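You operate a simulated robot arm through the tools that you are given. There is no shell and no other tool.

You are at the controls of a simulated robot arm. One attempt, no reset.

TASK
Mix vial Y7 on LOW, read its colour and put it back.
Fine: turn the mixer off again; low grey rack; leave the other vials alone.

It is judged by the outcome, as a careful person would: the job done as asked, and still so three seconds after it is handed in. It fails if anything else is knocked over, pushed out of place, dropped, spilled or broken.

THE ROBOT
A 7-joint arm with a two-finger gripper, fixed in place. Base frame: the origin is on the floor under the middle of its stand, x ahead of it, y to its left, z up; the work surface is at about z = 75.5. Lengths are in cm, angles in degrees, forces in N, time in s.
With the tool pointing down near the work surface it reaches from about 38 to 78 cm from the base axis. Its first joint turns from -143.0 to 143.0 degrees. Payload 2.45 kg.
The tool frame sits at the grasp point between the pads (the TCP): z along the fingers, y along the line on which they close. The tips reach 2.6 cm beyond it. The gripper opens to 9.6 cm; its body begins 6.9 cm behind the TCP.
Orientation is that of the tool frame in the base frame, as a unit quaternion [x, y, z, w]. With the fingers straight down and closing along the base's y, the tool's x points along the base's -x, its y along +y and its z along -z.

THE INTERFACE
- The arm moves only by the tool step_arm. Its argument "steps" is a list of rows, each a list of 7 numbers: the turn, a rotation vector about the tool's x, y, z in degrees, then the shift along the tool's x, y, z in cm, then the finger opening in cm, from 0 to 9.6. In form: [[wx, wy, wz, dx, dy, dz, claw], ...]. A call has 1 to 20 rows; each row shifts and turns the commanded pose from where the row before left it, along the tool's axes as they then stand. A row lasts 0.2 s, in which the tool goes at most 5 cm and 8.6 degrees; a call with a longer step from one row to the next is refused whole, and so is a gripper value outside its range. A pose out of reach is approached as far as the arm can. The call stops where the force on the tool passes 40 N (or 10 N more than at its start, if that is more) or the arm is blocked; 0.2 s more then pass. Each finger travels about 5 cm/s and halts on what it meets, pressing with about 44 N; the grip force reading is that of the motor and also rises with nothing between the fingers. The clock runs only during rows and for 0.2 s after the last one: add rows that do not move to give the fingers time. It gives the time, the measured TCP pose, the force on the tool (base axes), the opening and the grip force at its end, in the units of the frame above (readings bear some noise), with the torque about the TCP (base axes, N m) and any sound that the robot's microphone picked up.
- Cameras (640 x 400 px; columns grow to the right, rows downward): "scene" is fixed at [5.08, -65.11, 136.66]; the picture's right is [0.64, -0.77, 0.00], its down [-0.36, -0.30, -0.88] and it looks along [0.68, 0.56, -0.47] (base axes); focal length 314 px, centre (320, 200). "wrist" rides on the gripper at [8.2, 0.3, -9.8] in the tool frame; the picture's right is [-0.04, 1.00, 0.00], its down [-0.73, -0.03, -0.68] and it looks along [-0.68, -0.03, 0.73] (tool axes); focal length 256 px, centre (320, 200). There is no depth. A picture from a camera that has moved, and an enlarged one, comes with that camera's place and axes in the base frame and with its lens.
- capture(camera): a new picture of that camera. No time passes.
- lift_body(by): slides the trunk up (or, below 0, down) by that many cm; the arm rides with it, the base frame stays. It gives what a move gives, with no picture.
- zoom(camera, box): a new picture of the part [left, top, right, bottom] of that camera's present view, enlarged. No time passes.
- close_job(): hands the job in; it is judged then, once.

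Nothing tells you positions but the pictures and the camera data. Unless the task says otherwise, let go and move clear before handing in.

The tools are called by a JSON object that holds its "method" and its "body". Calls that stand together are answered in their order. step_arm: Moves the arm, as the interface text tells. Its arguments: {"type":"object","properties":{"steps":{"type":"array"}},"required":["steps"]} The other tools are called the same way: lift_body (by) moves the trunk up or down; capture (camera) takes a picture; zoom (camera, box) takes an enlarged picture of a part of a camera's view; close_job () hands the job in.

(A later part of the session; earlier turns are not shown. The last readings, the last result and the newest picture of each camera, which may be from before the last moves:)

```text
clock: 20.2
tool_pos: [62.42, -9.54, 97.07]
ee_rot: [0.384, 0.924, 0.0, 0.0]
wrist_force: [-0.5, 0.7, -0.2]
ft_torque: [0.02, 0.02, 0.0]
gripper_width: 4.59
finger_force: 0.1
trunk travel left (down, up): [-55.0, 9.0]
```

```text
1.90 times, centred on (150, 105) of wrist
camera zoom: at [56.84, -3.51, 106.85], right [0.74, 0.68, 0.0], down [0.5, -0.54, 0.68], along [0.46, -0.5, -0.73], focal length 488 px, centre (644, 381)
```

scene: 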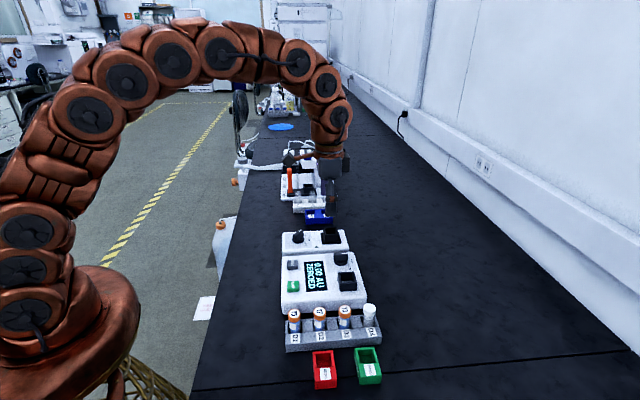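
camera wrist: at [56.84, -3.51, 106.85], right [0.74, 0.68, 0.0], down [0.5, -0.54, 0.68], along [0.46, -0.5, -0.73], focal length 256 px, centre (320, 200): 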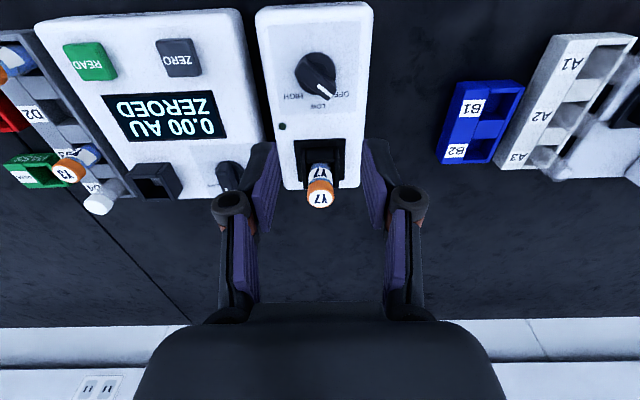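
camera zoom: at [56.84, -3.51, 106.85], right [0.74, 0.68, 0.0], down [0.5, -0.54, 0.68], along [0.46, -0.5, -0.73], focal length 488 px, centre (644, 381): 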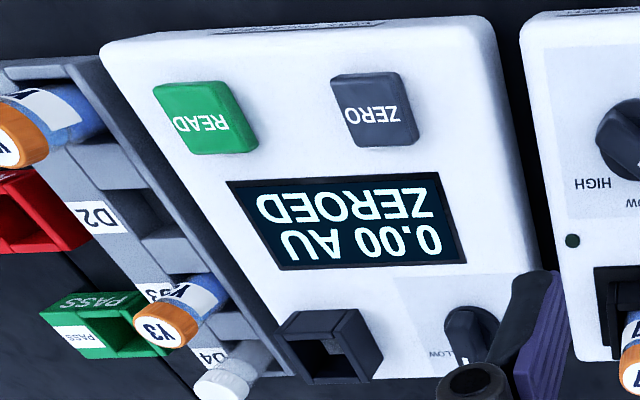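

The bar-shaped mixer knob points at OFF, about 50° from LOW, and LOW points straight at the wall. I take its centre to be (61.8, -9.6), with the bar top near z = 83.4. I'll centre over it, turn the tool to match the bar and come down part way.

{"method": "step_arm", "body": {"steps": [[0, 0, 0, 0.39, -0.52, 0, 4.6], [0, 0, -8.4, 0, 0, 0, 4.6], [0, 0, -8.4, 0, 0, 0, 4.6], [0, 0, -8.4, 0, 0, 0, 4.6], [0, 0, -8.4, 0, 0, 0, 4.6], [0, 0, -8.4, 0, 0, 0, 4.6], [0, 0, -8, 0, 0, 0, 4.6], [0, 0, 0, 0, 0, 2.5, 4.6], [0, 0, 0, 0, 0, 2.5, 4.6], [0, 0, 0, 0, 0, 2.5, 4.6], [0, 0, 0, 0, 0, 0, 4.6]]}}

{"method": "capture", "body": {"camera": "wrist"}}

{"method": "zoom", "body": {"camera": "wrist", "box": [240, 60, 400, 180]}}

{"method": "zoom", "body": {"camera": "scene", "box": [270, 190, 370, 270]}}

```text
clock: 22.6
tool_pos: [61.66, -9.63, 89.57]
ee_rot: [-0.043, 0.999, 0.0, 0.0]
wrist_force: [1.1, 0.1, 0.0]
ft_torque: [0.0, 0.0, 0.01]
gripper_width: 4.59
finger_force: 0.1
trunk travel left (down, up): [-55.0, 9.0]
```

```text
taken
camera wrist: at [53.47, -9.9, 99.32], right [-0.05, 1.0, 0.0], down [0.73, 0.03, 0.68], along [0.68, 0.03, -0.73], focal length 256 px, centre (320, 200)
```

wrist: 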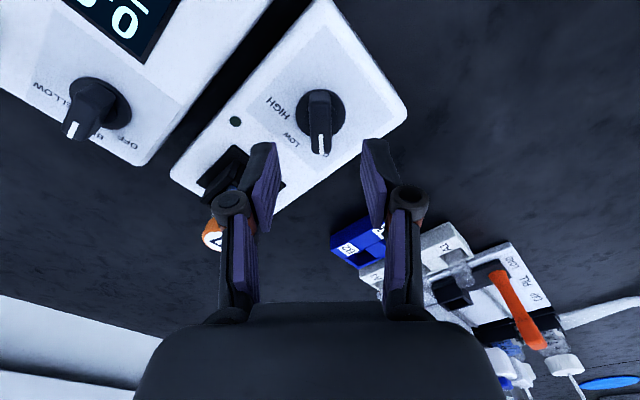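

```text
3.33 times, centred on (320, 120) of wrist
camera zoom: at [53.47, -9.9, 99.32], right [-0.05, 1.0, 0.0], down [0.73, 0.03, 0.68], along [0.68, 0.03, -0.73], focal length 853 px, centre (320, 467)
```

zoom: 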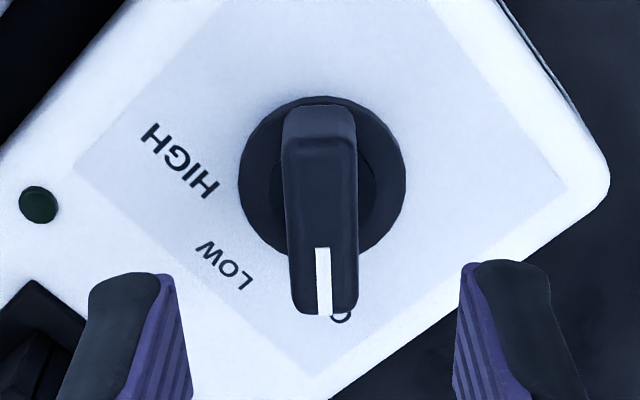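

```text
5.00 times, centred on (320, 230) of scene
camera zoom: at [5.08, -65.11, 136.66], right [0.64, -0.77, 0.0], down [-0.36, -0.3, -0.88], along [0.68, 0.56, -0.47], focal length 1572 px, centre (320, 50)
```

zoom: 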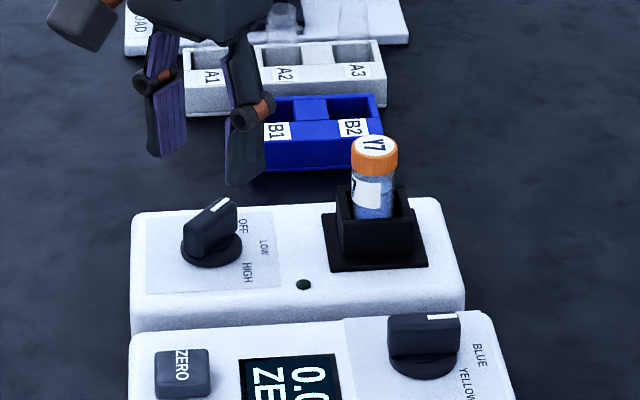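

The bar is lined up between the fingers, and I'll nudge 0.2 cm forward. Then I descend so the tips straddle the bar above its base disc, and close.

{"method": "step_arm", "body": {"steps": [[0, 0, 0, -0.22, 0, 0, 4.6], [0, 0, 0, 0, 0, 2.0, 4.6], [0, 0, 0, 0, 0, 2.0, 4.6], [0, 0, 0, 0, 0, 1.4, 4.6], [0, 0, 0, 0, 0, 0, 4.6], [0, 0, 0, 0, 0, 0, 3.0], [0, 0, 0, 0, 0, 0, 2.0]]}}

{"method": "zoom", "body": {"camera": "wrist", "box": [220, 80, 420, 230]}}

{"method": "zoom", "body": {"camera": "scene", "box": [270, 190, 370, 270]}}

```text
clock: 24.2
tool_pos: [61.98, -9.64, 84.04]
ee_rot: [-0.041, 0.999, 0.0, 0.0]
wrist_force: [-0.4, 0.5, 0.0]
ft_torque: [-0.03, 0.01, -0.02]
gripper_width: 1.99
finger_force: 0.1
trunk travel left (down, up): [-55.0, 9.0]
```

```text
2.67 times, centred on (320, 155) of wrist
camera zoom: at [53.8, -9.9, 93.94], right [-0.05, 1.0, 0.0], down [0.73, 0.03, 0.68], along [0.68, 0.03, -0.73], focal length 683 px, centre (320, 320)
```

zoom: 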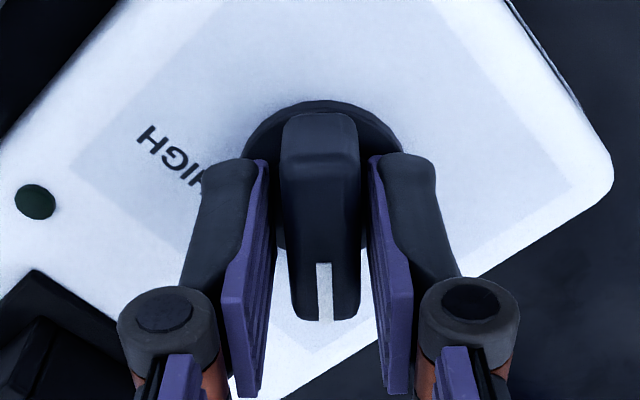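

```text
5.00 times, centred on (320, 230) of scene
camera zoom: at [5.08, -65.11, 136.66], right [0.64, -0.77, 0.0], down [-0.36, -0.3, -0.88], along [0.68, 0.56, -0.47], focal length 1572 px, centre (320, 50)
```

zoom: 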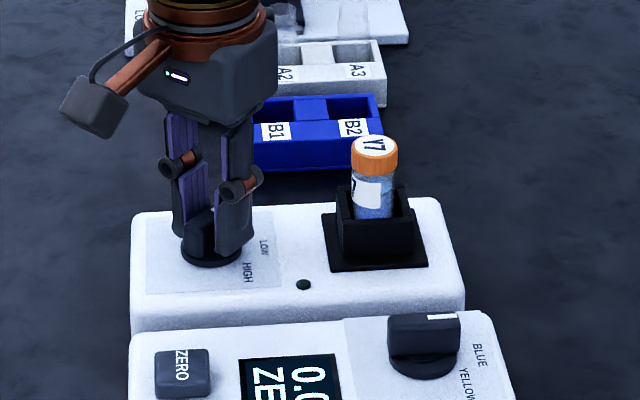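

The fingers straddle the bar evenly, so I'll close on it.

{"method": "step_arm", "body": {"steps": [[0, 0, 0, 0, 0, 0, 0.6], [0, 0, 0, 0, 0, 0, 0.6], [0, 0, 0, 0, 0, 0, 0.6]]}}

{"method": "zoom", "body": {"camera": "wrist", "box": [220, 80, 420, 230]}}

```text
clock: 25.0
tool_pos: [61.99, -9.54, 84.14]
ee_rot: [-0.042, 0.999, -0.001, 0.0]
wrist_force: [-1.0, 5.4, -0.1]
ft_torque: [0.18, 0.0, 0.02]
gripper_width: 1.49
finger_force: 41.4
trunk travel left (down, up): [-55.0, 9.0]
```

```text
2.67 times, centred on (320, 155) of wrist
camera zoom: at [53.8, -9.84, 93.95], right [-0.05, 1.0, 0.0], down [0.73, 0.03, 0.68], along [0.68, 0.03, -0.73], focal length 683 px, centre (320, 320)
```

zoom: 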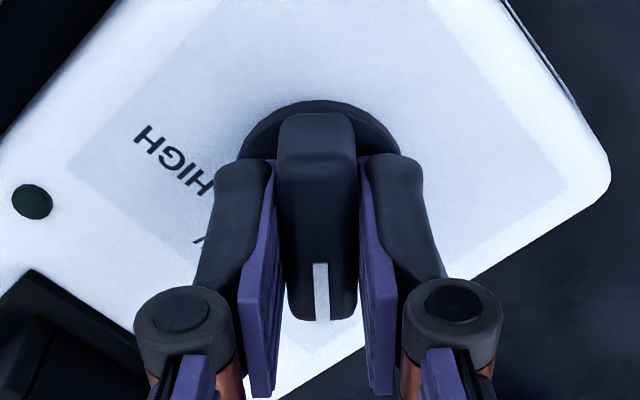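

The knob is held. I'll turn it about 50° clockwise, seen from above, to LOW.

{"method": "step_arm", "body": {"steps": [[0, 0, 5, 0, 0.05, 0, 0.6], [0, 0, 7.5, 0, 0, 0, 0.6], [0, 0, 7.5, 0, 0, 0, 0.6], [0, 0, 7.5, 0, 0, 0, 0.6], [0, 0, 7.5, 0, 0, 0, 0.6], [0, 0, 7.5, 0, 0, 0, 0.6], [0, 0, 7.5, 0, 0, 0, 0.6]]}}

{"method": "capture", "body": {"camera": "wrist"}}

{"method": "zoom", "body": {"camera": "scene", "box": [270, 190, 370, 270]}}

```text
clock: 26.6
tool_pos: [61.93, -9.65, 84.07]
ee_rot: [0.385, 0.923, 0.001, 0.0]
wrist_force: [7.3, -8.1, 10.3]
ft_torque: [-0.02, 0.1, -0.01]
gripper_width: 1.49
finger_force: 41.1
trunk travel left (down, up): [-55.0, 9.0]
```

```text
taken
camera wrist: at [56.39, -3.52, 93.93], right [0.74, 0.67, 0.0], down [0.49, -0.54, 0.68], along [0.46, -0.5, -0.73], focal length 256 px, centre (320, 200)
```

wrist: 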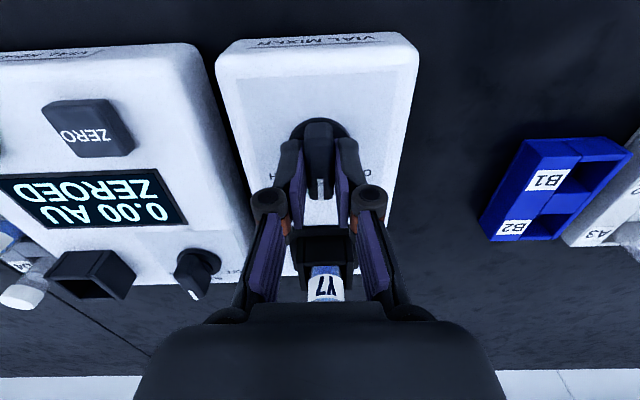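

```text
5.00 times, centred on (320, 230) of scene
camera zoom: at [5.08, -65.11, 136.66], right [0.64, -0.77, 0.0], down [-0.36, -0.3, -0.88], along [0.68, 0.56, -0.47], focal length 1572 px, centre (320, 50)
```

zoom: 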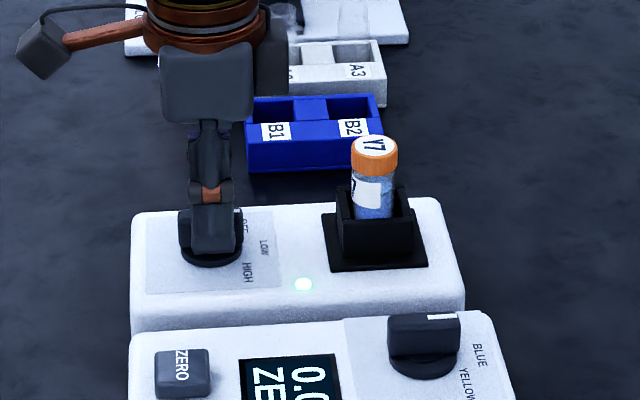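

The mixer's green light has come on. There is text on the front faces of both instruments, so I'll read it before waiting.

{"method": "zoom", "body": {"camera": "wrist", "box": [210, 20, 430, 110]}}

{"method": "zoom", "body": {"camera": "wrist", "box": [0, 30, 200, 110]}}

{"method": "zoom", "body": {"camera": "scene", "box": [300, 200, 350, 260]}}

```text
2.91 times, centred on (320, 65) of wrist
camera zoom: at [56.39, -3.52, 93.93], right [0.74, 0.67, 0.0], down [0.49, -0.54, 0.68], along [0.46, -0.5, -0.73], focal length 745 px, centre (320, 593)
```

zoom: 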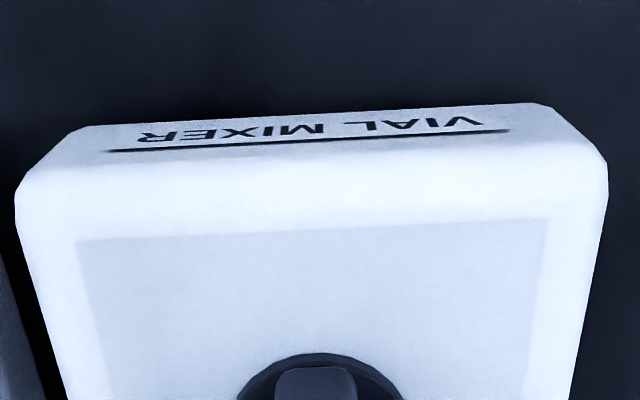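

```text
3.20 times, centred on (100, 70) of wrist
camera zoom: at [56.39, -3.52, 93.93], right [0.74, 0.67, 0.0], down [0.49, -0.54, 0.68], along [0.46, -0.5, -0.73], focal length 819 px, centre (1024, 616)
```

zoom: 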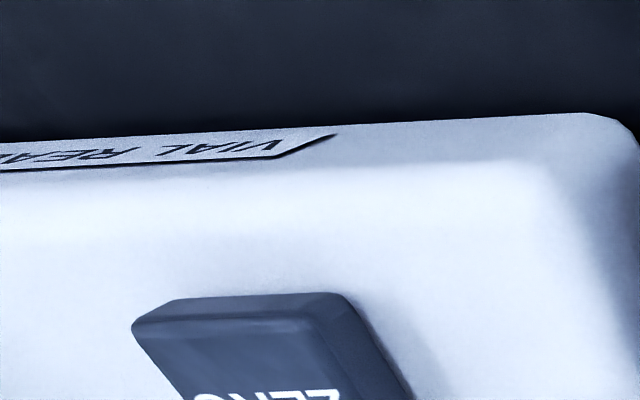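

```text
6.67 times, centred on (325, 230) of scene
camera zoom: at [5.08, -65.11, 136.66], right [0.64, -0.77, 0.0], down [-0.36, -0.3, -0.88], along [0.68, 0.56, -0.47], focal length 2096 px, centre (287, 0)
```

zoom: 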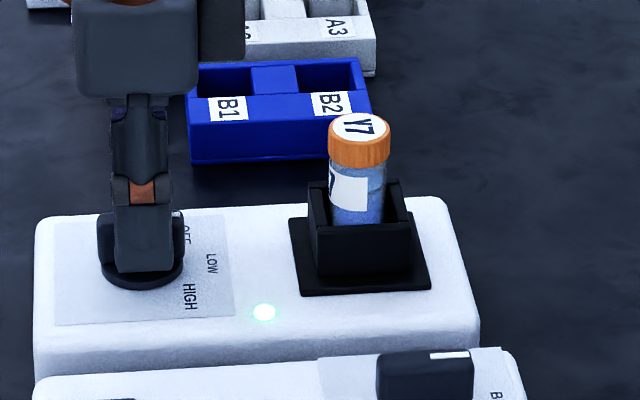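

The labels only say VIAL MIXER and VIAL READER. The mixer is running on LOW, so I'll hold still and listen.

{"method": "step_arm", "body": {"steps": [[0, 0, 0, 0, 0, 0, 0.6], [0, 0, 0, 0, 0, 0, 0.6], [0, 0, 0, 0, 0, 0, 0.6], [0, 0, 0, 0, 0, 0, 0.6], [0, 0, 0, 0, 0, 0, 0.6], [0, 0, 0, 0, 0, 0, 0.6], [0, 0, 0, 0, 0, 0, 0.6], [0, 0, 0, 0, 0, 0, 0.6], [0, 0, 0, 0, 0, 0, 0.6], [0, 0, 0, 0, 0, 0, 0.6]]}}

{"method": "zoom", "body": {"camera": "scene", "box": [300, 200, 350, 260]}}

{"method": "zoom", "body": {"camera": "wrist", "box": [240, 90, 400, 310]}}

```text
clock: 28.8
tool_pos: [61.94, -9.57, 84.16]
ee_rot: [0.383, 0.924, 0.001, 0.001]
wrist_force: [16.4, -17.4, 23.9]
ft_torque: [-0.64, -0.6, 0.0]
gripper_width: 1.52
finger_force: 41.0
trunk travel left (down, up): [-55.0, 9.0]
```

```text
6.67 times, centred on (325, 230) of scene
camera zoom: at [5.08, -65.11, 136.66], right [0.64, -0.77, 0.0], down [-0.36, -0.3, -0.88], along [0.68, 0.56, -0.47], focal length 2096 px, centre (287, 0)
```

zoom: 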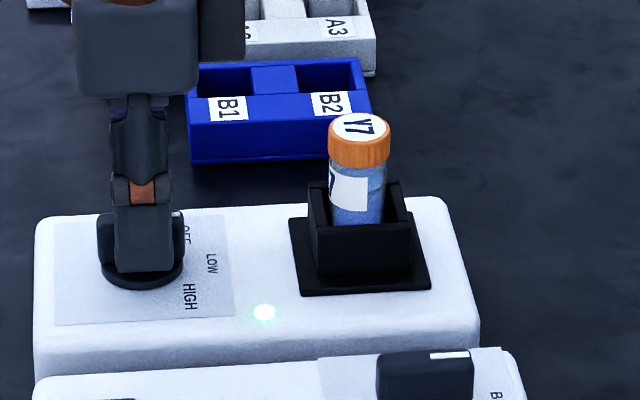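

```text
1.82 times, centred on (320, 200) of wrist
camera zoom: at [56.37, -3.53, 93.93], right [0.74, 0.68, 0.0], down [0.5, -0.54, 0.68], along [0.46, -0.5, -0.73], focal length 465 px, centre (320, 200)
```

zoom: 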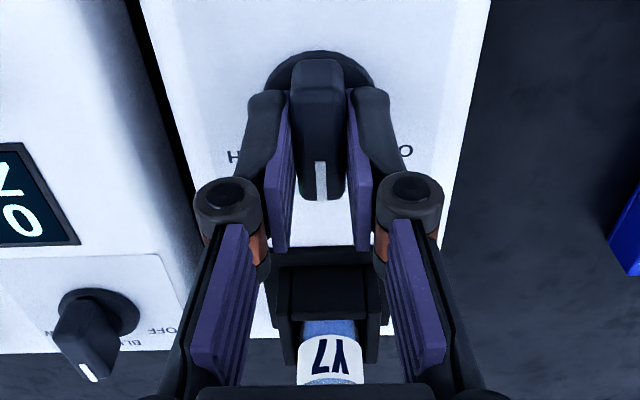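

The mixer is still on LOW with its light on, but force is building up between hand and knob. I'll let go of the knob and rise while it mixes.

{"method": "step_arm", "body": {"steps": [[0, 0, 0, -0.05, 0, -0.05, 0.6], [0, 0, 0, 0, 0, 0, 2.0], [0, 0, 0, 0, 0, 0, 3.0], [0, 0, 0, 0, 0, 0, 3.6], [0, 0, 0, 0, 0, -1.0, 3.6], [0, 0, 0, 0, 0, -2.0, 3.6], [0, 0, 0, 0, 0, -2.0, 3.6], [0, 0, 0, 0, 0, 0, 3.6]]}}

{"method": "zoom", "body": {"camera": "scene", "box": [280, 195, 360, 265]}}

{"method": "capture", "body": {"camera": "wrist"}}

```text
clock: 30.6
tool_pos: [61.79, -9.42, 89.11]
ee_rot: [0.384, 0.924, 0.0, 0.0]
wrist_force: [0.7, 0.2, -0.1]
ft_torque: [0.01, -0.01, 0.01]
gripper_width: 3.63
finger_force: 0.1
trunk travel left (down, up): [-55.0, 9.0]
```

```text
5.71 times, centred on (320, 230) of scene
camera zoom: at [5.08, -65.11, 136.66], right [0.64, -0.77, 0.0], down [-0.36, -0.3, -0.88], along [0.68, 0.56, -0.47], focal length 1796 px, centre (320, 29)
```

zoom: 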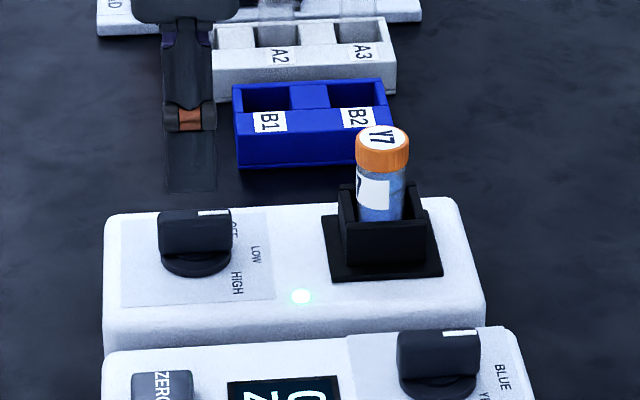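

```text
taken
camera wrist: at [56.29, -3.4, 98.91], right [0.74, 0.68, 0.0], down [0.5, -0.54, 0.68], along [0.46, -0.5, -0.73], focal length 256 px, centre (320, 200)
```

wrist: 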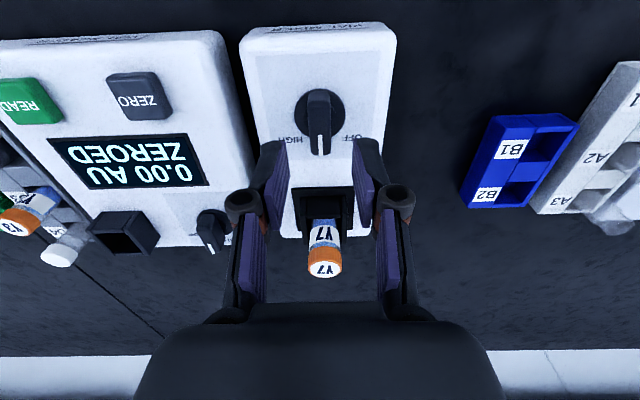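

{"method": "step_arm", "body": {"steps": [[0, 0, 0, 0, 0, 0, 3.6], [0, 0, 0, 0, 0, 0, 3.6], [0, 0, 0, 0, 0, 0, 3.6], [0, 0, 0, 0, 0, 0, 3.6], [0, 0, 0, 0, 0, 0, 3.6], [0, 0, 0, 0, 0, 0, 3.6], [0, 0, 0, 0, 0, 0, 3.6], [0, 0, 0, 0, 0, 0, 3.6], [0, 0, 0, 0, 0, 0, 3.6], [0, 0, 0, 0, 0, 0, 3.6], [0, 0, 0, 0, 0, 0, 3.6], [0, 0, 0, 0, 0, 0, 3.6], [0, 0, 0, 0, 0, 0, 3.6], [0, 0, 0, 0, 0, 0, 3.6], [0, 0, 0, 0, 0, 0, 3.6]]}}

{"method": "zoom", "body": {"camera": "scene", "box": [320, 210, 360, 250]}}

{"method": "zoom", "body": {"camera": "wrist", "box": [240, 60, 400, 300]}}

{"method": "zoom", "body": {"camera": "scene", "box": [280, 290, 390, 360]}}

```text
clock: 33.8
tool_pos: [61.94, -9.47, 89.08]
ee_rot: [0.384, 0.923, -0.001, 0.0]
wrist_force: [-0.3, -0.5, 0.0]
ft_torque: [0.0, 0.0, -0.01]
gripper_width: 3.59
finger_force: 0.1
trunk travel left (down, up): [-55.0, 9.0]
```

```text
10.00 times, centred on (340, 230) of scene
camera zoom: at [5.08, -65.11, 136.66], right [0.64, -0.77, 0.0], down [-0.36, -0.3, -0.88], along [0.68, 0.56, -0.47], focal length 3143 px, centre (120, -100)
```

zoom: 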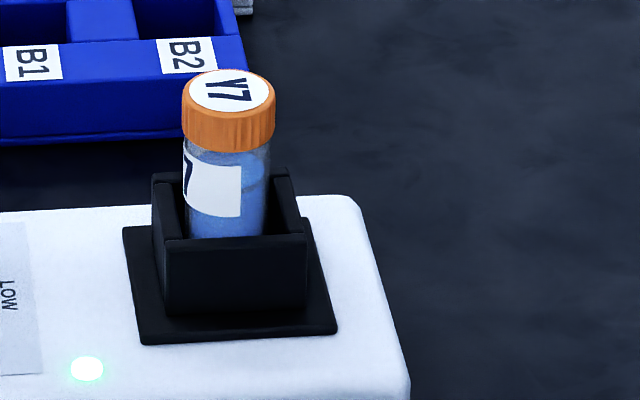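

```text
1.67 times, centred on (320, 180) of wrist
camera zoom: at [56.31, -3.4, 98.92], right [0.74, 0.68, 0.0], down [0.5, -0.54, 0.68], along [0.46, -0.5, -0.73], focal length 427 px, centre (320, 233)
```

zoom: 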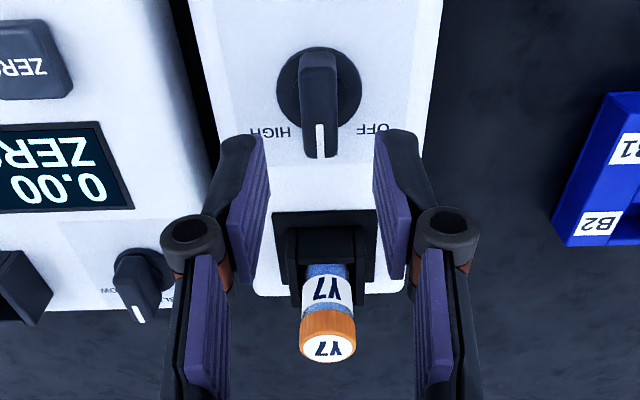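

```text
5.71 times, centred on (335, 325) of scene
camera zoom: at [5.08, -65.11, 136.66], right [0.64, -0.77, 0.0], down [-0.36, -0.3, -0.88], along [0.68, 0.56, -0.47], focal length 1796 px, centre (234, -514)
```

zoom: 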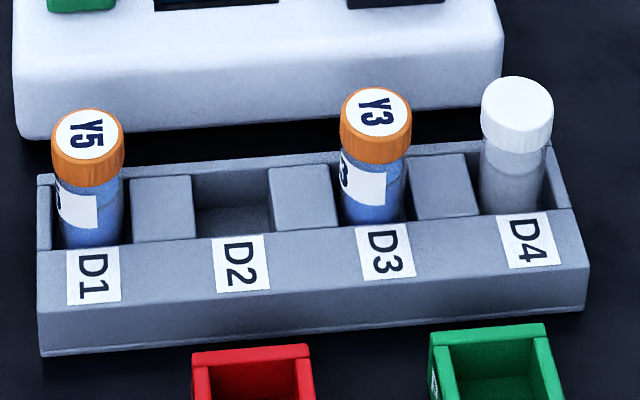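

The knob is on LOW, the light is on and Y7 is seated, so I'll give it several more seconds.

{"method": "step_arm", "body": {"steps": [[0, 0, 0, 0, 0, 0, 3.6], [0, 0, 0, 0, 0, 0, 3.6], [0, 0, 0, 0, 0, 0, 3.6], [0, 0, 0, 0, 0, 0, 3.6], [0, 0, 0, 0, 0, 0, 3.6], [0, 0, 0, 0, 0, 0, 3.6], [0, 0, 0, 0, 0, 0, 3.6], [0, 0, 0, 0, 0, 0, 3.6], [0, 0, 0, 0, 0, 0, 3.6], [0, 0, 0, 0, 0, 0, 3.6], [0, 0, 0, 0, 0, 0, 3.6], [0, 0, 0, 0, 0, 0, 3.6], [0, 0, 0, 0, 0, 0, 3.6], [0, 0, 0, 0, 0, 0, 3.6], [0, 0, 0, 0, 0, 0, 3.6], [0, 0, 0, 0, 0, 0, 3.6], [0, 0, 0, 0, 0, 0, 3.6], [0, 0, 0, 0, 0, 0, 3.6], [0, 0, 0, 0, 0, 0, 3.6], [0, 0, 0, 0, 0, 0, 3.6]]}}

{"method": "zoom", "body": {"camera": "scene", "box": [320, 210, 360, 250]}}

{"method": "zoom", "body": {"camera": "wrist", "box": [260, 60, 380, 160]}}

```text
clock: 38.0
tool_pos: [61.9, -9.43, 89.1]
ee_rot: [0.383, 0.924, 0.0, -0.001]
wrist_force: [0.4, 0.1, 0.3]
ft_torque: [0.0, -0.01, 0.0]
gripper_width: 3.61
finger_force: 0.0
trunk travel left (down, up): [-55.0, 9.0]
```

```text
10.00 times, centred on (340, 230) of scene
camera zoom: at [5.08, -65.11, 136.66], right [0.64, -0.77, 0.0], down [-0.36, -0.3, -0.88], along [0.68, 0.56, -0.47], focal length 3143 px, centre (120, -100)
```

zoom: 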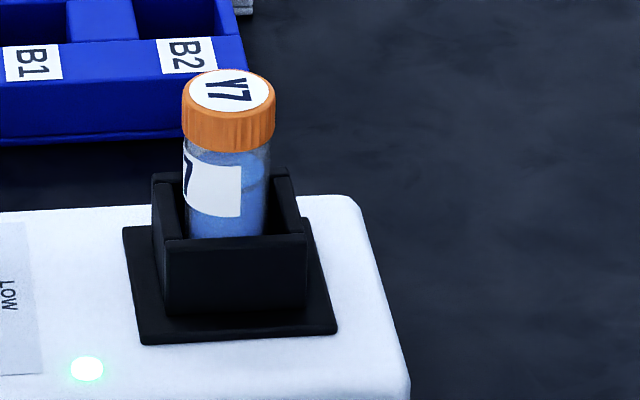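

```text
4.00 times, centred on (320, 110) of wrist
camera zoom: at [56.3, -3.4, 98.92], right [0.74, 0.68, 0.0], down [0.5, -0.54, 0.68], along [0.46, -0.5, -0.73], focal length 1024 px, centre (320, 560)
```

zoom: 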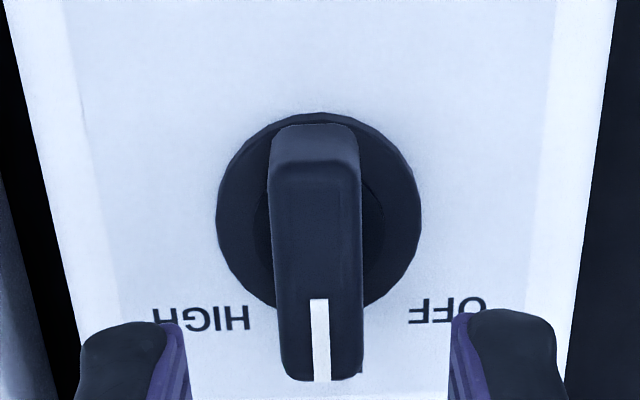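

It has now mixed for about 12 s. I'll go back down on the knob, grip the bar and turn it back to OFF.

{"method": "step_arm", "body": {"steps": [[0, 0, 0, 0, -0.08, 2.0, 3.6], [0, 0, 0, 0, 0, 2.0, 3.6], [0, 0, 0, 0, 0, 0.9, 3.6], [0, 0, 0, 0, 0, 0, 2.4], [0, 0, 0, 0, 0, 0, 0.6], [0, 0, 0, 0, 0, 0, 0.6], [0, 0, 0, 0, 0, 0, 0.6]]}}

{"method": "capture", "body": {"camera": "wrist"}}

```text
clock: 39.6
tool_pos: [61.88, -9.59, 84.15]
ee_rot: [0.384, 0.924, 0.0, 0.002]
wrist_force: [7.1, 2.8, -1.4]
ft_torque: [-0.29, -0.6, -0.01]
gripper_width: 1.49
finger_force: 41.0
trunk travel left (down, up): [-55.0, 9.0]
```

```text
taken
camera wrist: at [56.32, -3.48, 93.98], right [0.74, 0.68, 0.0], down [0.5, -0.54, 0.68], along [0.46, -0.5, -0.73], focal length 256 px, centre (320, 200)
```

wrist: 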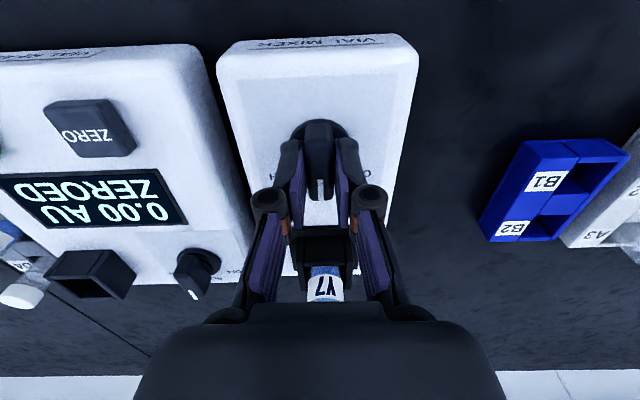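

{"method": "step_arm", "body": {"steps": [[0, 0, -7.1, 0, 0, 0, 0.6], [0, 0, -7.2, 0, 0, 0, 0.6], [0, 0, -7.2, 0, 0, 0, 0.6], [0, 0, -7.2, 0, 0, 0, 0.6], [0, 0, -7.2, 0, 0, 0, 0.6], [0, 0, -7.2, 0, 0, 0, 0.6], [0, 0, -7.2, 0, 0, 0, 0.6]]}}

{"method": "zoom", "body": {"camera": "scene", "box": [280, 195, 360, 265]}}

{"method": "zoom", "body": {"camera": "wrist", "box": [200, 60, 420, 230]}}

```text
clock: 41.2
tool_pos: [61.9, -9.5, 84.13]
ee_rot: [-0.046, 0.999, 0.0, -0.001]
wrist_force: [4.9, 14.0, -8.7]
ft_torque: [0.33, 0.7, -0.29]
gripper_width: 1.51
finger_force: 41.5
trunk travel left (down, up): [-55.0, 9.0]
```

```text
5.71 times, centred on (320, 230) of scene
camera zoom: at [5.08, -65.11, 136.66], right [0.64, -0.77, 0.0], down [-0.36, -0.3, -0.88], along [0.68, 0.56, -0.47], focal length 1796 px, centre (320, 29)
```

zoom: 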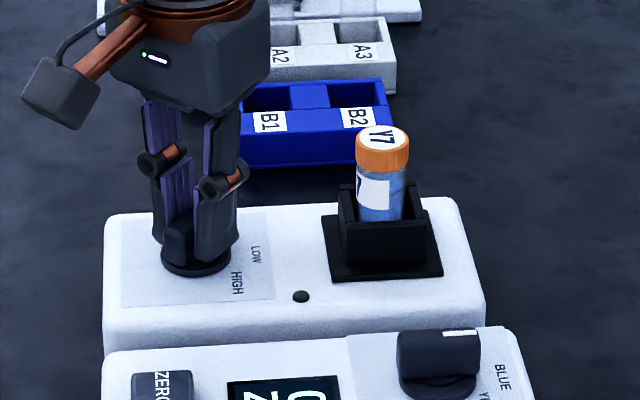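

```text
2.35 times, centred on (310, 145) of wrist
camera zoom: at [53.75, -9.9, 94.0], right [-0.05, 1.0, 0.0], down [0.73, 0.04, 0.68], along [0.68, 0.04, -0.74], focal length 602 px, centre (344, 329)
```

zoom: 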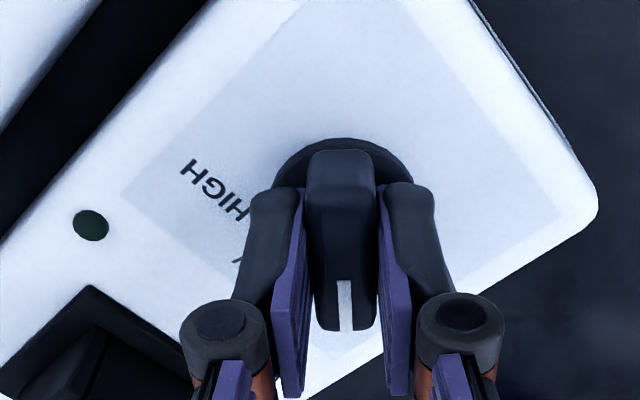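

The light is out, so the mixer is OFF. I'll release the knob, rise, and turn the hand back square to the bench.

{"method": "step_arm", "body": {"steps": [[0, 0, 0, 0, 0, 0, 1.8], [0, 0, 0, 0, 0, 0, 3.0], [0, 0, 0, 0, 0, 0, 4.0], [0, 0, 0, 0, 0, -1.5, 4.6], [0, 0, 0, 0, 0, -2.5, 4.6], [0, 0, 0, 0, 0, -2.5, 4.6], [0, 0, 0, 0, 0, -2.5, 4.6], [0, 0, 0, 0, 0, -2.5, 4.6], [0, 0, 8.4, 0, 0, -1, 4.6], [0, 0, 8.4, 0, 0, 0, 4.6], [0, 0, 8.4, 0, 0, 0, 4.6], [0, 0, 8.4, 0, 0, 0, 4.6], [0, 0, 8.4, 0, 0, 0, 4.6], [0, 0, 8.3, 0, 0, 0, 4.6], [0, 0, 0, 0, 0, 0, 4.6]]}}

{"method": "capture", "body": {"camera": "wrist"}}

{"method": "zoom", "body": {"camera": "scene", "box": [280, 195, 360, 265]}}

```text
clock: 44.4
tool_pos: [61.93, -9.56, 96.62]
ee_rot: [0.384, 0.923, 0.0, 0.0]
wrist_force: [0.3, -0.7, -0.2]
ft_torque: [0.03, 0.01, 0.0]
gripper_width: 4.61
finger_force: 0.1
trunk travel left (down, up): [-55.0, 9.0]
```

```text
taken
camera wrist: at [56.35, -3.52, 106.58], right [0.74, 0.68, 0.0], down [0.5, -0.54, 0.68], along [0.46, -0.5, -0.73], focal length 256 px, centre (320, 200)
```

wrist: 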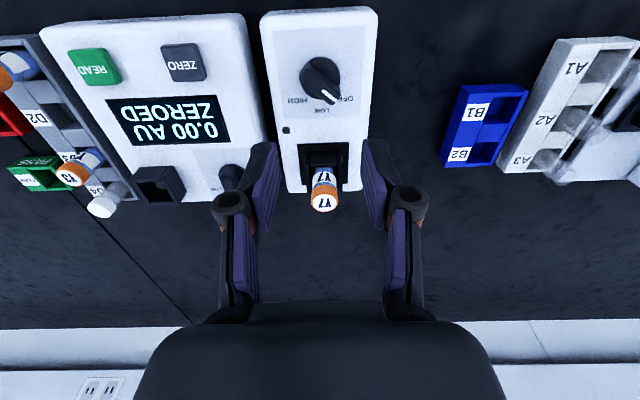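

```text
5.71 times, centred on (320, 230) of scene
camera zoom: at [5.08, -65.11, 136.66], right [0.64, -0.77, 0.0], down [-0.36, -0.3, -0.88], along [0.68, 0.56, -0.47], focal length 1796 px, centre (320, 29)
```

zoom: 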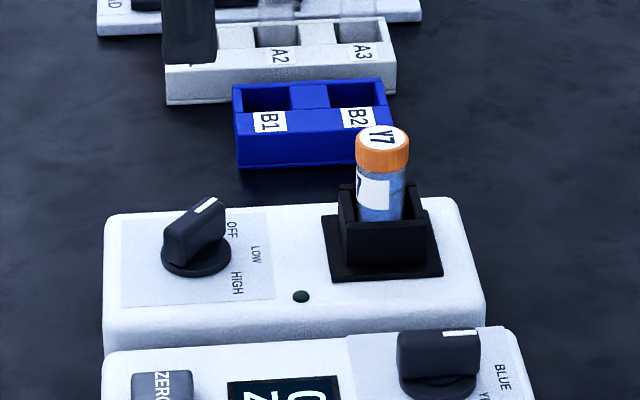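

The mixer is off and its knob is at OFF. Now I go back over Y7 to pick it up.

{"method": "step_arm", "body": {"steps": [[0, 0, 0, -2.5, 0, 0, 4.8], [0, 0, 0, -2.5, 0, 0, 4.8], [0, 0, 0, -2.5, 0, 0, 4.8], [0, 0, 0, -2.45, 0, 0, 4.8], [0, 0, 0, 0, 0, 2.0, 4.8], [0, 0, 0, 0, 0, 2.0, 4.8], [0, 0, 0, 0, 0, 0, 4.8], [0, 0, 0, 0, 0, 0, 4.8]]}}

{"method": "capture", "body": {"camera": "wrist"}}

{"method": "zoom", "body": {"camera": "wrist", "box": [240, 80, 400, 220]}}

```text
clock: 46.2
tool_pos: [68.9, -16.77, 92.88]
ee_rot: [0.383, 0.924, 0.0, 0.001]
wrist_force: [-0.1, 0.5, 0.4]
ft_torque: [-0.03, 0.01, -0.04]
gripper_width: 4.81
finger_force: 0.0
trunk travel left (down, up): [-55.0, 9.0]
```

```text
taken
camera wrist: at [63.35, -10.65, 102.67], right [0.74, 0.68, 0.0], down [0.5, -0.54, 0.68], along [0.46, -0.5, -0.73], focal length 256 px, centre (320, 200)
```

wrist: 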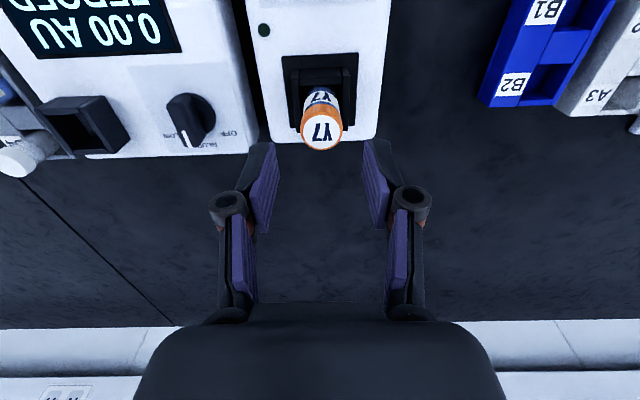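

```text
2.86 times, centred on (320, 150) of wrist
camera zoom: at [63.35, -10.65, 102.67], right [0.74, 0.68, 0.0], down [0.5, -0.54, 0.68], along [0.46, -0.5, -0.73], focal length 731 px, centre (320, 343)
```

zoom: 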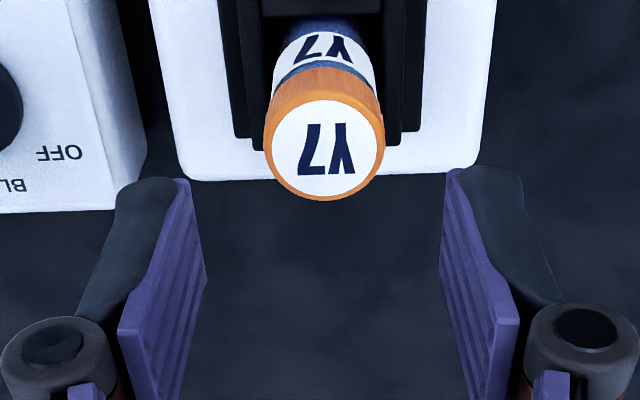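

Y7's cap is on the tool axis. I'll descend to the same grip height and close.

{"method": "step_arm", "body": {"steps": [[0, 0, 0, -0.06, 0, 1.8, 4.8], [0, 0, 0, 0, 0, 1.8, 4.8], [0, 0, 0, 0, 0, 1.2, 4.8], [0, 0, 0, 0, 0, 0, 4.8], [0, 0, 0, 0, 0, 0, 1.5], [0, 0, 0, 0, 0, 0, 1.5], [0, 0, 0, 0, 0, 0, 1.5], [0, 0, 0, 0, 0, 0, 1.5]]}}

{"method": "zoom", "body": {"camera": "wrist", "box": [240, 80, 400, 220]}}

{"method": "zoom", "body": {"camera": "scene", "box": [310, 200, 370, 250]}}

```text
clock: 48.0
tool_pos: [68.99, -16.73, 88.01]
ee_rot: [0.384, 0.924, 0.0, -0.001]
wrist_force: [0.1, 0.9, 0.0]
ft_torque: [0.04, 0.0, -0.02]
gripper_width: 2.51
finger_force: 44.3
trunk travel left (down, up): [-55.0, 9.0]
```

```text
2.86 times, centred on (320, 150) of wrist
camera zoom: at [63.44, -10.61, 97.85], right [0.74, 0.68, 0.0], down [0.5, -0.54, 0.68], along [0.46, -0.5, -0.73], focal length 731 px, centre (320, 343)
```

zoom: 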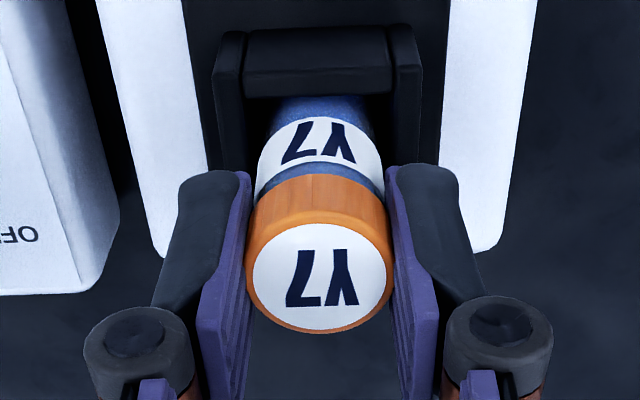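

```text
8.00 times, centred on (340, 225) of scene
camera zoom: at [5.08, -65.11, 136.66], right [0.64, -0.77, 0.0], down [-0.36, -0.3, -0.88], along [0.68, 0.56, -0.47], focal length 2515 px, centre (160, 0)
```

zoom: 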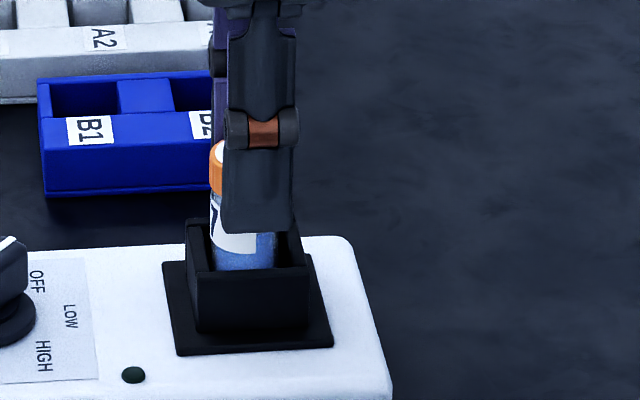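

{"method": "step_arm", "body": {"steps": [[0, 0, 0, 0, 0, -0.8, 1.5], [0, 0, 0, 0, 0, -1.5, 1.5], [0, 0, 0, 0, 0, -2.0, 1.5], [0, 0, 0, 0, 0, -2.0, 1.5], [0, 0, 0, 0, 0, -1.7, 1.5], [0, 0, 0, -0.1, -1.5, 0, 1.5], [0, 0, 0, -0.19, -2.97, 0, 1.5], [0, 0, 0, -0.19, -2.97, 0, 1.5], [0, 0, 0, -0.19, -2.97, 0, 1.5], [0, 0, 0, -0.19, -2.97, 0, 1.5], [0, 0, 0, -0.19, -2.97, 0, 1.5], [0, 0, 0, -0.19, -2.97, 0, 1.5], [0, 0, 0, -0.09, -1.46, 0, 1.5], [0, 0, 0, 0, 0, 0, 1.5], [0, 0, 0, 0, 0, 0, 1.5]]}}

{"method": "capture", "body": {"camera": "wrist"}}

{"method": "zoom", "body": {"camera": "wrist", "box": [250, 30, 390, 130]}}

{"method": "zoom", "body": {"camera": "scene", "box": [310, 240, 390, 310]}}

```text
clock: 51.2
tool_pos: [55.24, -32.2, 95.96]
ee_rot: [0.383, 0.924, 0.0, 0.0]
wrist_force: [-0.4, 0.2, -0.5]
ft_torque: [-0.01, 0.03, -0.02]
gripper_width: 2.53
finger_force: 44.2
trunk travel left (down, up): [-55.0, 9.0]
```

```text
taken
camera wrist: at [49.68, -26.22, 105.73], right [0.74, 0.68, 0.0], down [0.5, -0.54, 0.68], along [0.46, -0.5, -0.73], focal length 256 px, centre (320, 200)
```

wrist: 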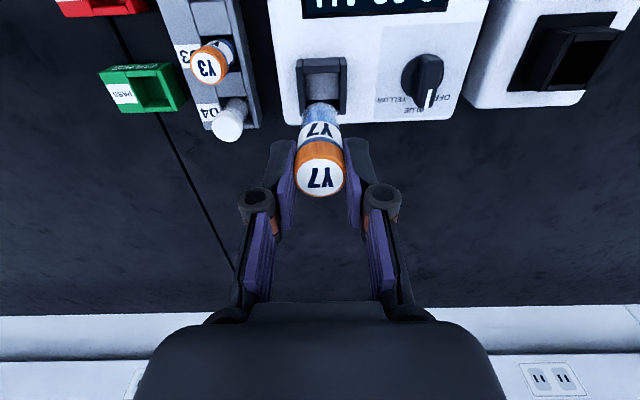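

```text
4.00 times, centred on (320, 80) of wrist
camera zoom: at [49.68, -26.22, 105.73], right [0.74, 0.68, 0.0], down [0.5, -0.54, 0.68], along [0.46, -0.5, -0.73], focal length 1024 px, centre (320, 680)
```

zoom: 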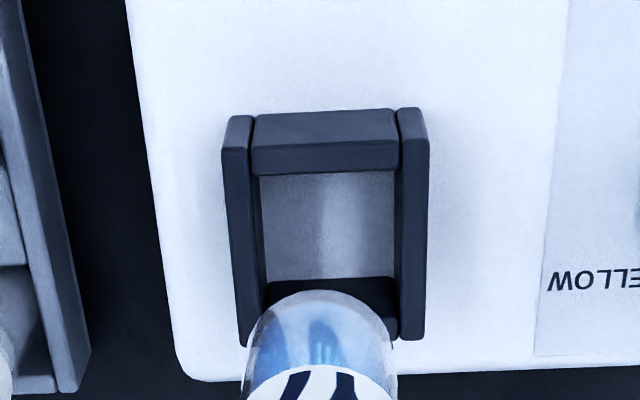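

```text
5.71 times, centred on (350, 275) of scene
camera zoom: at [5.08, -65.11, 136.66], right [0.64, -0.77, 0.0], down [-0.36, -0.3, -0.88], along [0.68, 0.56, -0.47], focal length 1796 px, centre (149, -229)
```

zoom: 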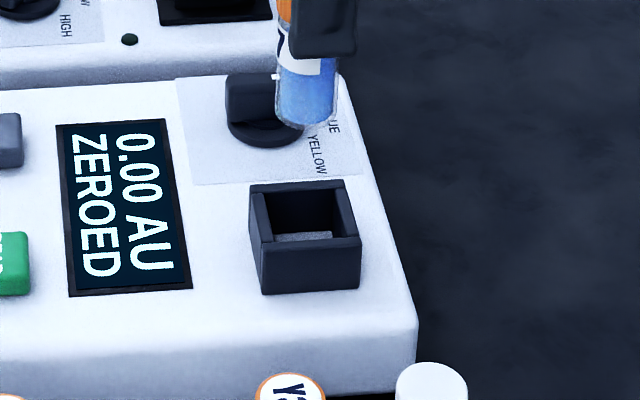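

The photometer well centre is about 0.16 cm to the far side of the vial's axis. I'll correct for that and lower toward the rim before checking again.

{"method": "step_arm", "body": {"steps": [[0, 0, 0, -0.07, 0.16, 0, 1.5], [0, 0, 0, 0, 0, 1.5, 1.5], [0, 0, 0, 0, 0, 1.5, 1.5], [0, 0, 0, 0, 0, 1.0, 1.5], [0, 0, 0, 0, 0, 0, 1.5], [0, 0, 0, 0, 0, 0, 1.5]]}}

{"method": "zoom", "body": {"camera": "wrist", "box": [250, 60, 390, 160]}}

{"method": "zoom", "body": {"camera": "scene", "box": [320, 240, 380, 300]}}

```text
clock: 52.6
tool_pos: [55.33, -32.22, 92.01]
ee_rot: [0.383, 0.924, 0.0, 0.001]
wrist_force: [-0.4, 0.0, -0.4]
ft_torque: [0.02, 0.02, 0.0]
gripper_width: 2.51
finger_force: 44.0
trunk travel left (down, up): [-55.0, 9.0]
```

```text
4.00 times, centred on (320, 110) of wrist
camera zoom: at [49.78, -26.15, 101.72], right [0.74, 0.68, 0.0], down [0.5, -0.54, 0.68], along [0.46, -0.5, -0.73], focal length 1024 px, centre (320, 560)
```

zoom: 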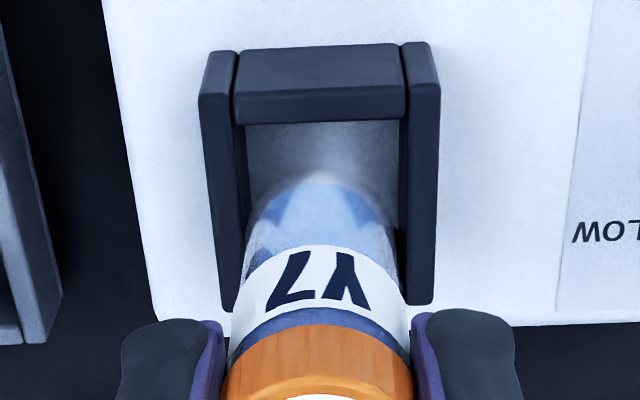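

```text
6.67 times, centred on (350, 270) of scene
camera zoom: at [5.08, -65.11, 136.66], right [0.64, -0.77, 0.0], down [-0.36, -0.3, -0.88], along [0.68, 0.56, -0.47], focal length 2096 px, centre (120, -267)
```

zoom: 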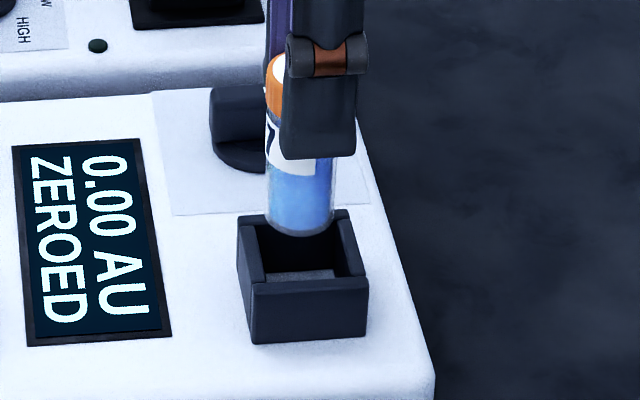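

{"method": "step_arm", "body": {"steps": [[0, 0, 0, -0.06, 0.03, 0, 1.5], [0, 0, 0, 0, 0, 0.6, 1.5], [0, 0, 0, 0, 0, 0.6, 1.5], [0, 0, 0, 0, 0, 0.6, 1.5], [0, 0, 0, 0, 0, 0.4, 1.5], [0, 0, 0, 0, 0, 0, 1.5]]}}

{"method": "zoom", "body": {"camera": "wrist", "box": [250, 70, 390, 170]}}

{"method": "zoom", "body": {"camera": "scene", "box": [320, 240, 380, 300]}}

```text
clock: 54.0
tool_pos: [55.59, -32.31, 89.69]
ee_rot: [0.383, 0.924, 0.0, 0.0]
wrist_force: [0.1, -0.2, 0.5]
ft_torque: [-0.02, 0.0, 0.0]
gripper_width: 2.54
finger_force: 43.8
trunk travel left (down, up): [-55.0, 9.0]
```

```text
4.00 times, centred on (320, 120) of wrist
camera zoom: at [49.86, -26.2, 99.54], right [0.74, 0.68, 0.0], down [0.5, -0.54, 0.68], along [0.46, -0.5, -0.73], focal length 1024 px, centre (320, 520)
```

zoom: 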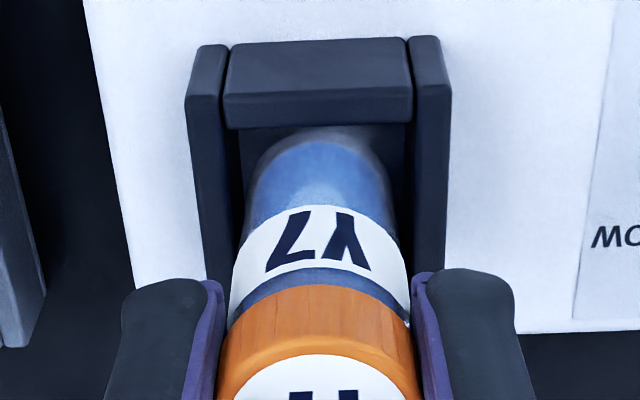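

```text
6.67 times, centred on (350, 270) of scene
camera zoom: at [5.08, -65.11, 136.66], right [0.64, -0.77, 0.0], down [-0.36, -0.3, -0.88], along [0.68, 0.56, -0.47], focal length 2096 px, centre (120, -267)
```

zoom: 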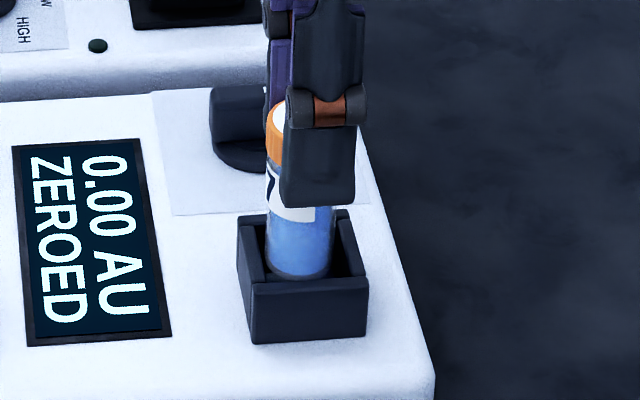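

The vial's bottom is inside the collar and centred, so I'll keep lowering gently until it seats.

{"method": "step_arm", "body": {"steps": [[0, 0, 0, 0, 0, 0.4, 1.5], [0, 0, 0, 0, 0, 0.4, 1.5], [0, 0, 0, 0, 0, 0.3, 1.5], [0, 0, 0, 0, 0, 0, 1.5]]}}

```text
clock: 55.0
tool_pos: [55.49, -32.3, 88.59]
ee_rot: [0.383, 0.924, 0.0, 0.0]
wrist_force: [-0.6, 0.2, 0.3]
ft_torque: [-0.04, 0.03, 0.01]
gripper_width: 2.55
finger_force: 43.8
trunk travel left (down, up): [-55.0, 9.0]
```

No contact yet, so I'll continue down in small steps.

{"method": "step_arm", "body": {"steps": [[0, 0, 0, 0, 0, 0.25, 1.5], [0, 0, 0, 0, 0, 0.2, 1.5], [0, 0, 0, 0, 0, 0, 1.5]]}}

{"method": "zoom", "body": {"camera": "scene", "box": [320, 240, 380, 300]}}

```text
clock: 55.8
tool_pos: [55.52, -32.17, 88.14]
ee_rot: [0.384, 0.923, 0.002, 0.001]
wrist_force: [0.2, -0.1, -0.8]
ft_torque: [0.02, -0.01, 0.0]
gripper_width: 2.51
finger_force: 43.8
trunk travel left (down, up): [-55.0, 9.0]
```

```text
6.67 times, centred on (350, 270) of scene
camera zoom: at [5.08, -65.11, 136.66], right [0.64, -0.77, 0.0], down [-0.36, -0.3, -0.88], along [0.68, 0.56, -0.47], focal length 2096 px, centre (120, -267)
```

zoom: 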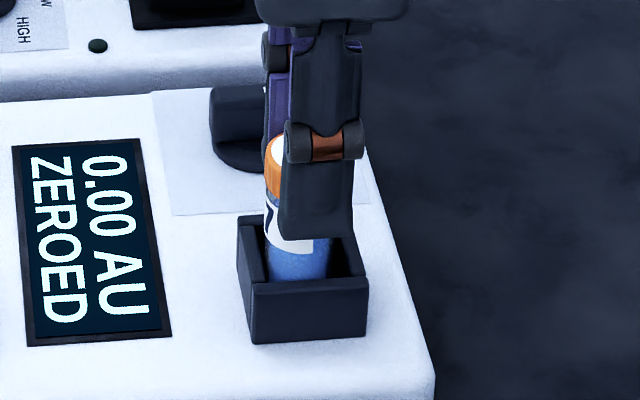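

{"method": "step_arm", "body": {"steps": [[0, 0, 0, 0, 0, 0.2, 1.5], [0, 0, 0, 0, 0, 0.2, 1.5], [0, 0, 0, 0, 0, 0, 1.5]]}}

```text
clock: 56.6
tool_pos: [55.4, -32.24, 87.72]
ee_rot: [0.383, 0.924, 0.0, 0.001]
wrist_force: [0.2, -0.1, -0.3]
ft_torque: [-0.02, 0.0, -0.01]
gripper_width: 2.52
finger_force: 44.0
trunk travel left (down, up): [-55.0, 9.0]
```

{"method": "step_arm", "body": {"steps": [[0, 0, 0, 0, 0, 0.2, 1.5], [0, 0, 0, 0, 0, 0.2, 1.5], [0, 0, 0, 0, 0, 0, 1.5]]}}

{"method": "zoom", "body": {"camera": "wrist", "box": [250, 90, 390, 190]}}

{"method": "zoom", "body": {"camera": "scene", "box": [320, 240, 380, 300]}}

```text
clock: 57.4
tool_pos: [55.45, -32.3, 87.66]
ee_rot: [0.384, 0.923, 0.0, 0.002]
wrist_force: [-0.2, 0.9, 22.1]
ft_torque: [0.12, 0.03, 0.01]
gripper_width: 2.54
finger_force: 43.9
trunk travel left (down, up): [-55.0, 9.0]
```

```text
4.00 times, centred on (320, 140) of wrist
camera zoom: at [49.87, -26.17, 97.39], right [0.74, 0.68, 0.0], down [0.5, -0.54, 0.68], along [0.46, -0.5, -0.73], focal length 1024 px, centre (320, 440)
```

zoom: 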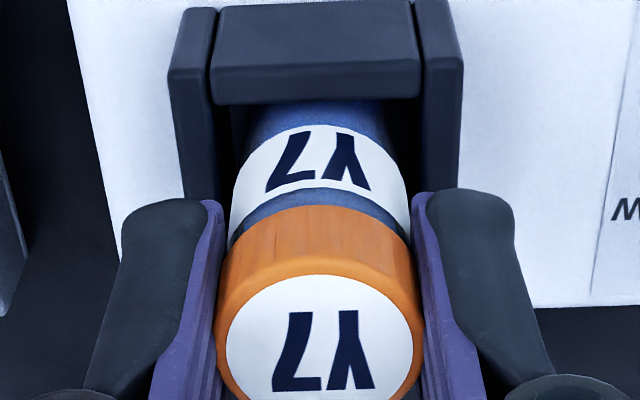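

```text
6.67 times, centred on (350, 270) of scene
camera zoom: at [5.08, -65.11, 136.66], right [0.64, -0.77, 0.0], down [-0.36, -0.3, -0.88], along [0.68, 0.56, -0.47], focal length 2096 px, centre (120, -267)
```

zoom: 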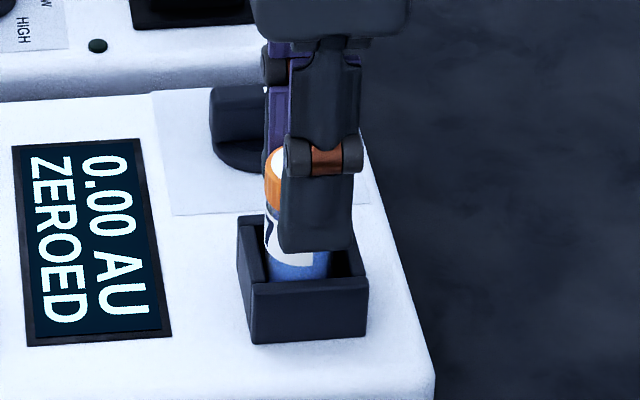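

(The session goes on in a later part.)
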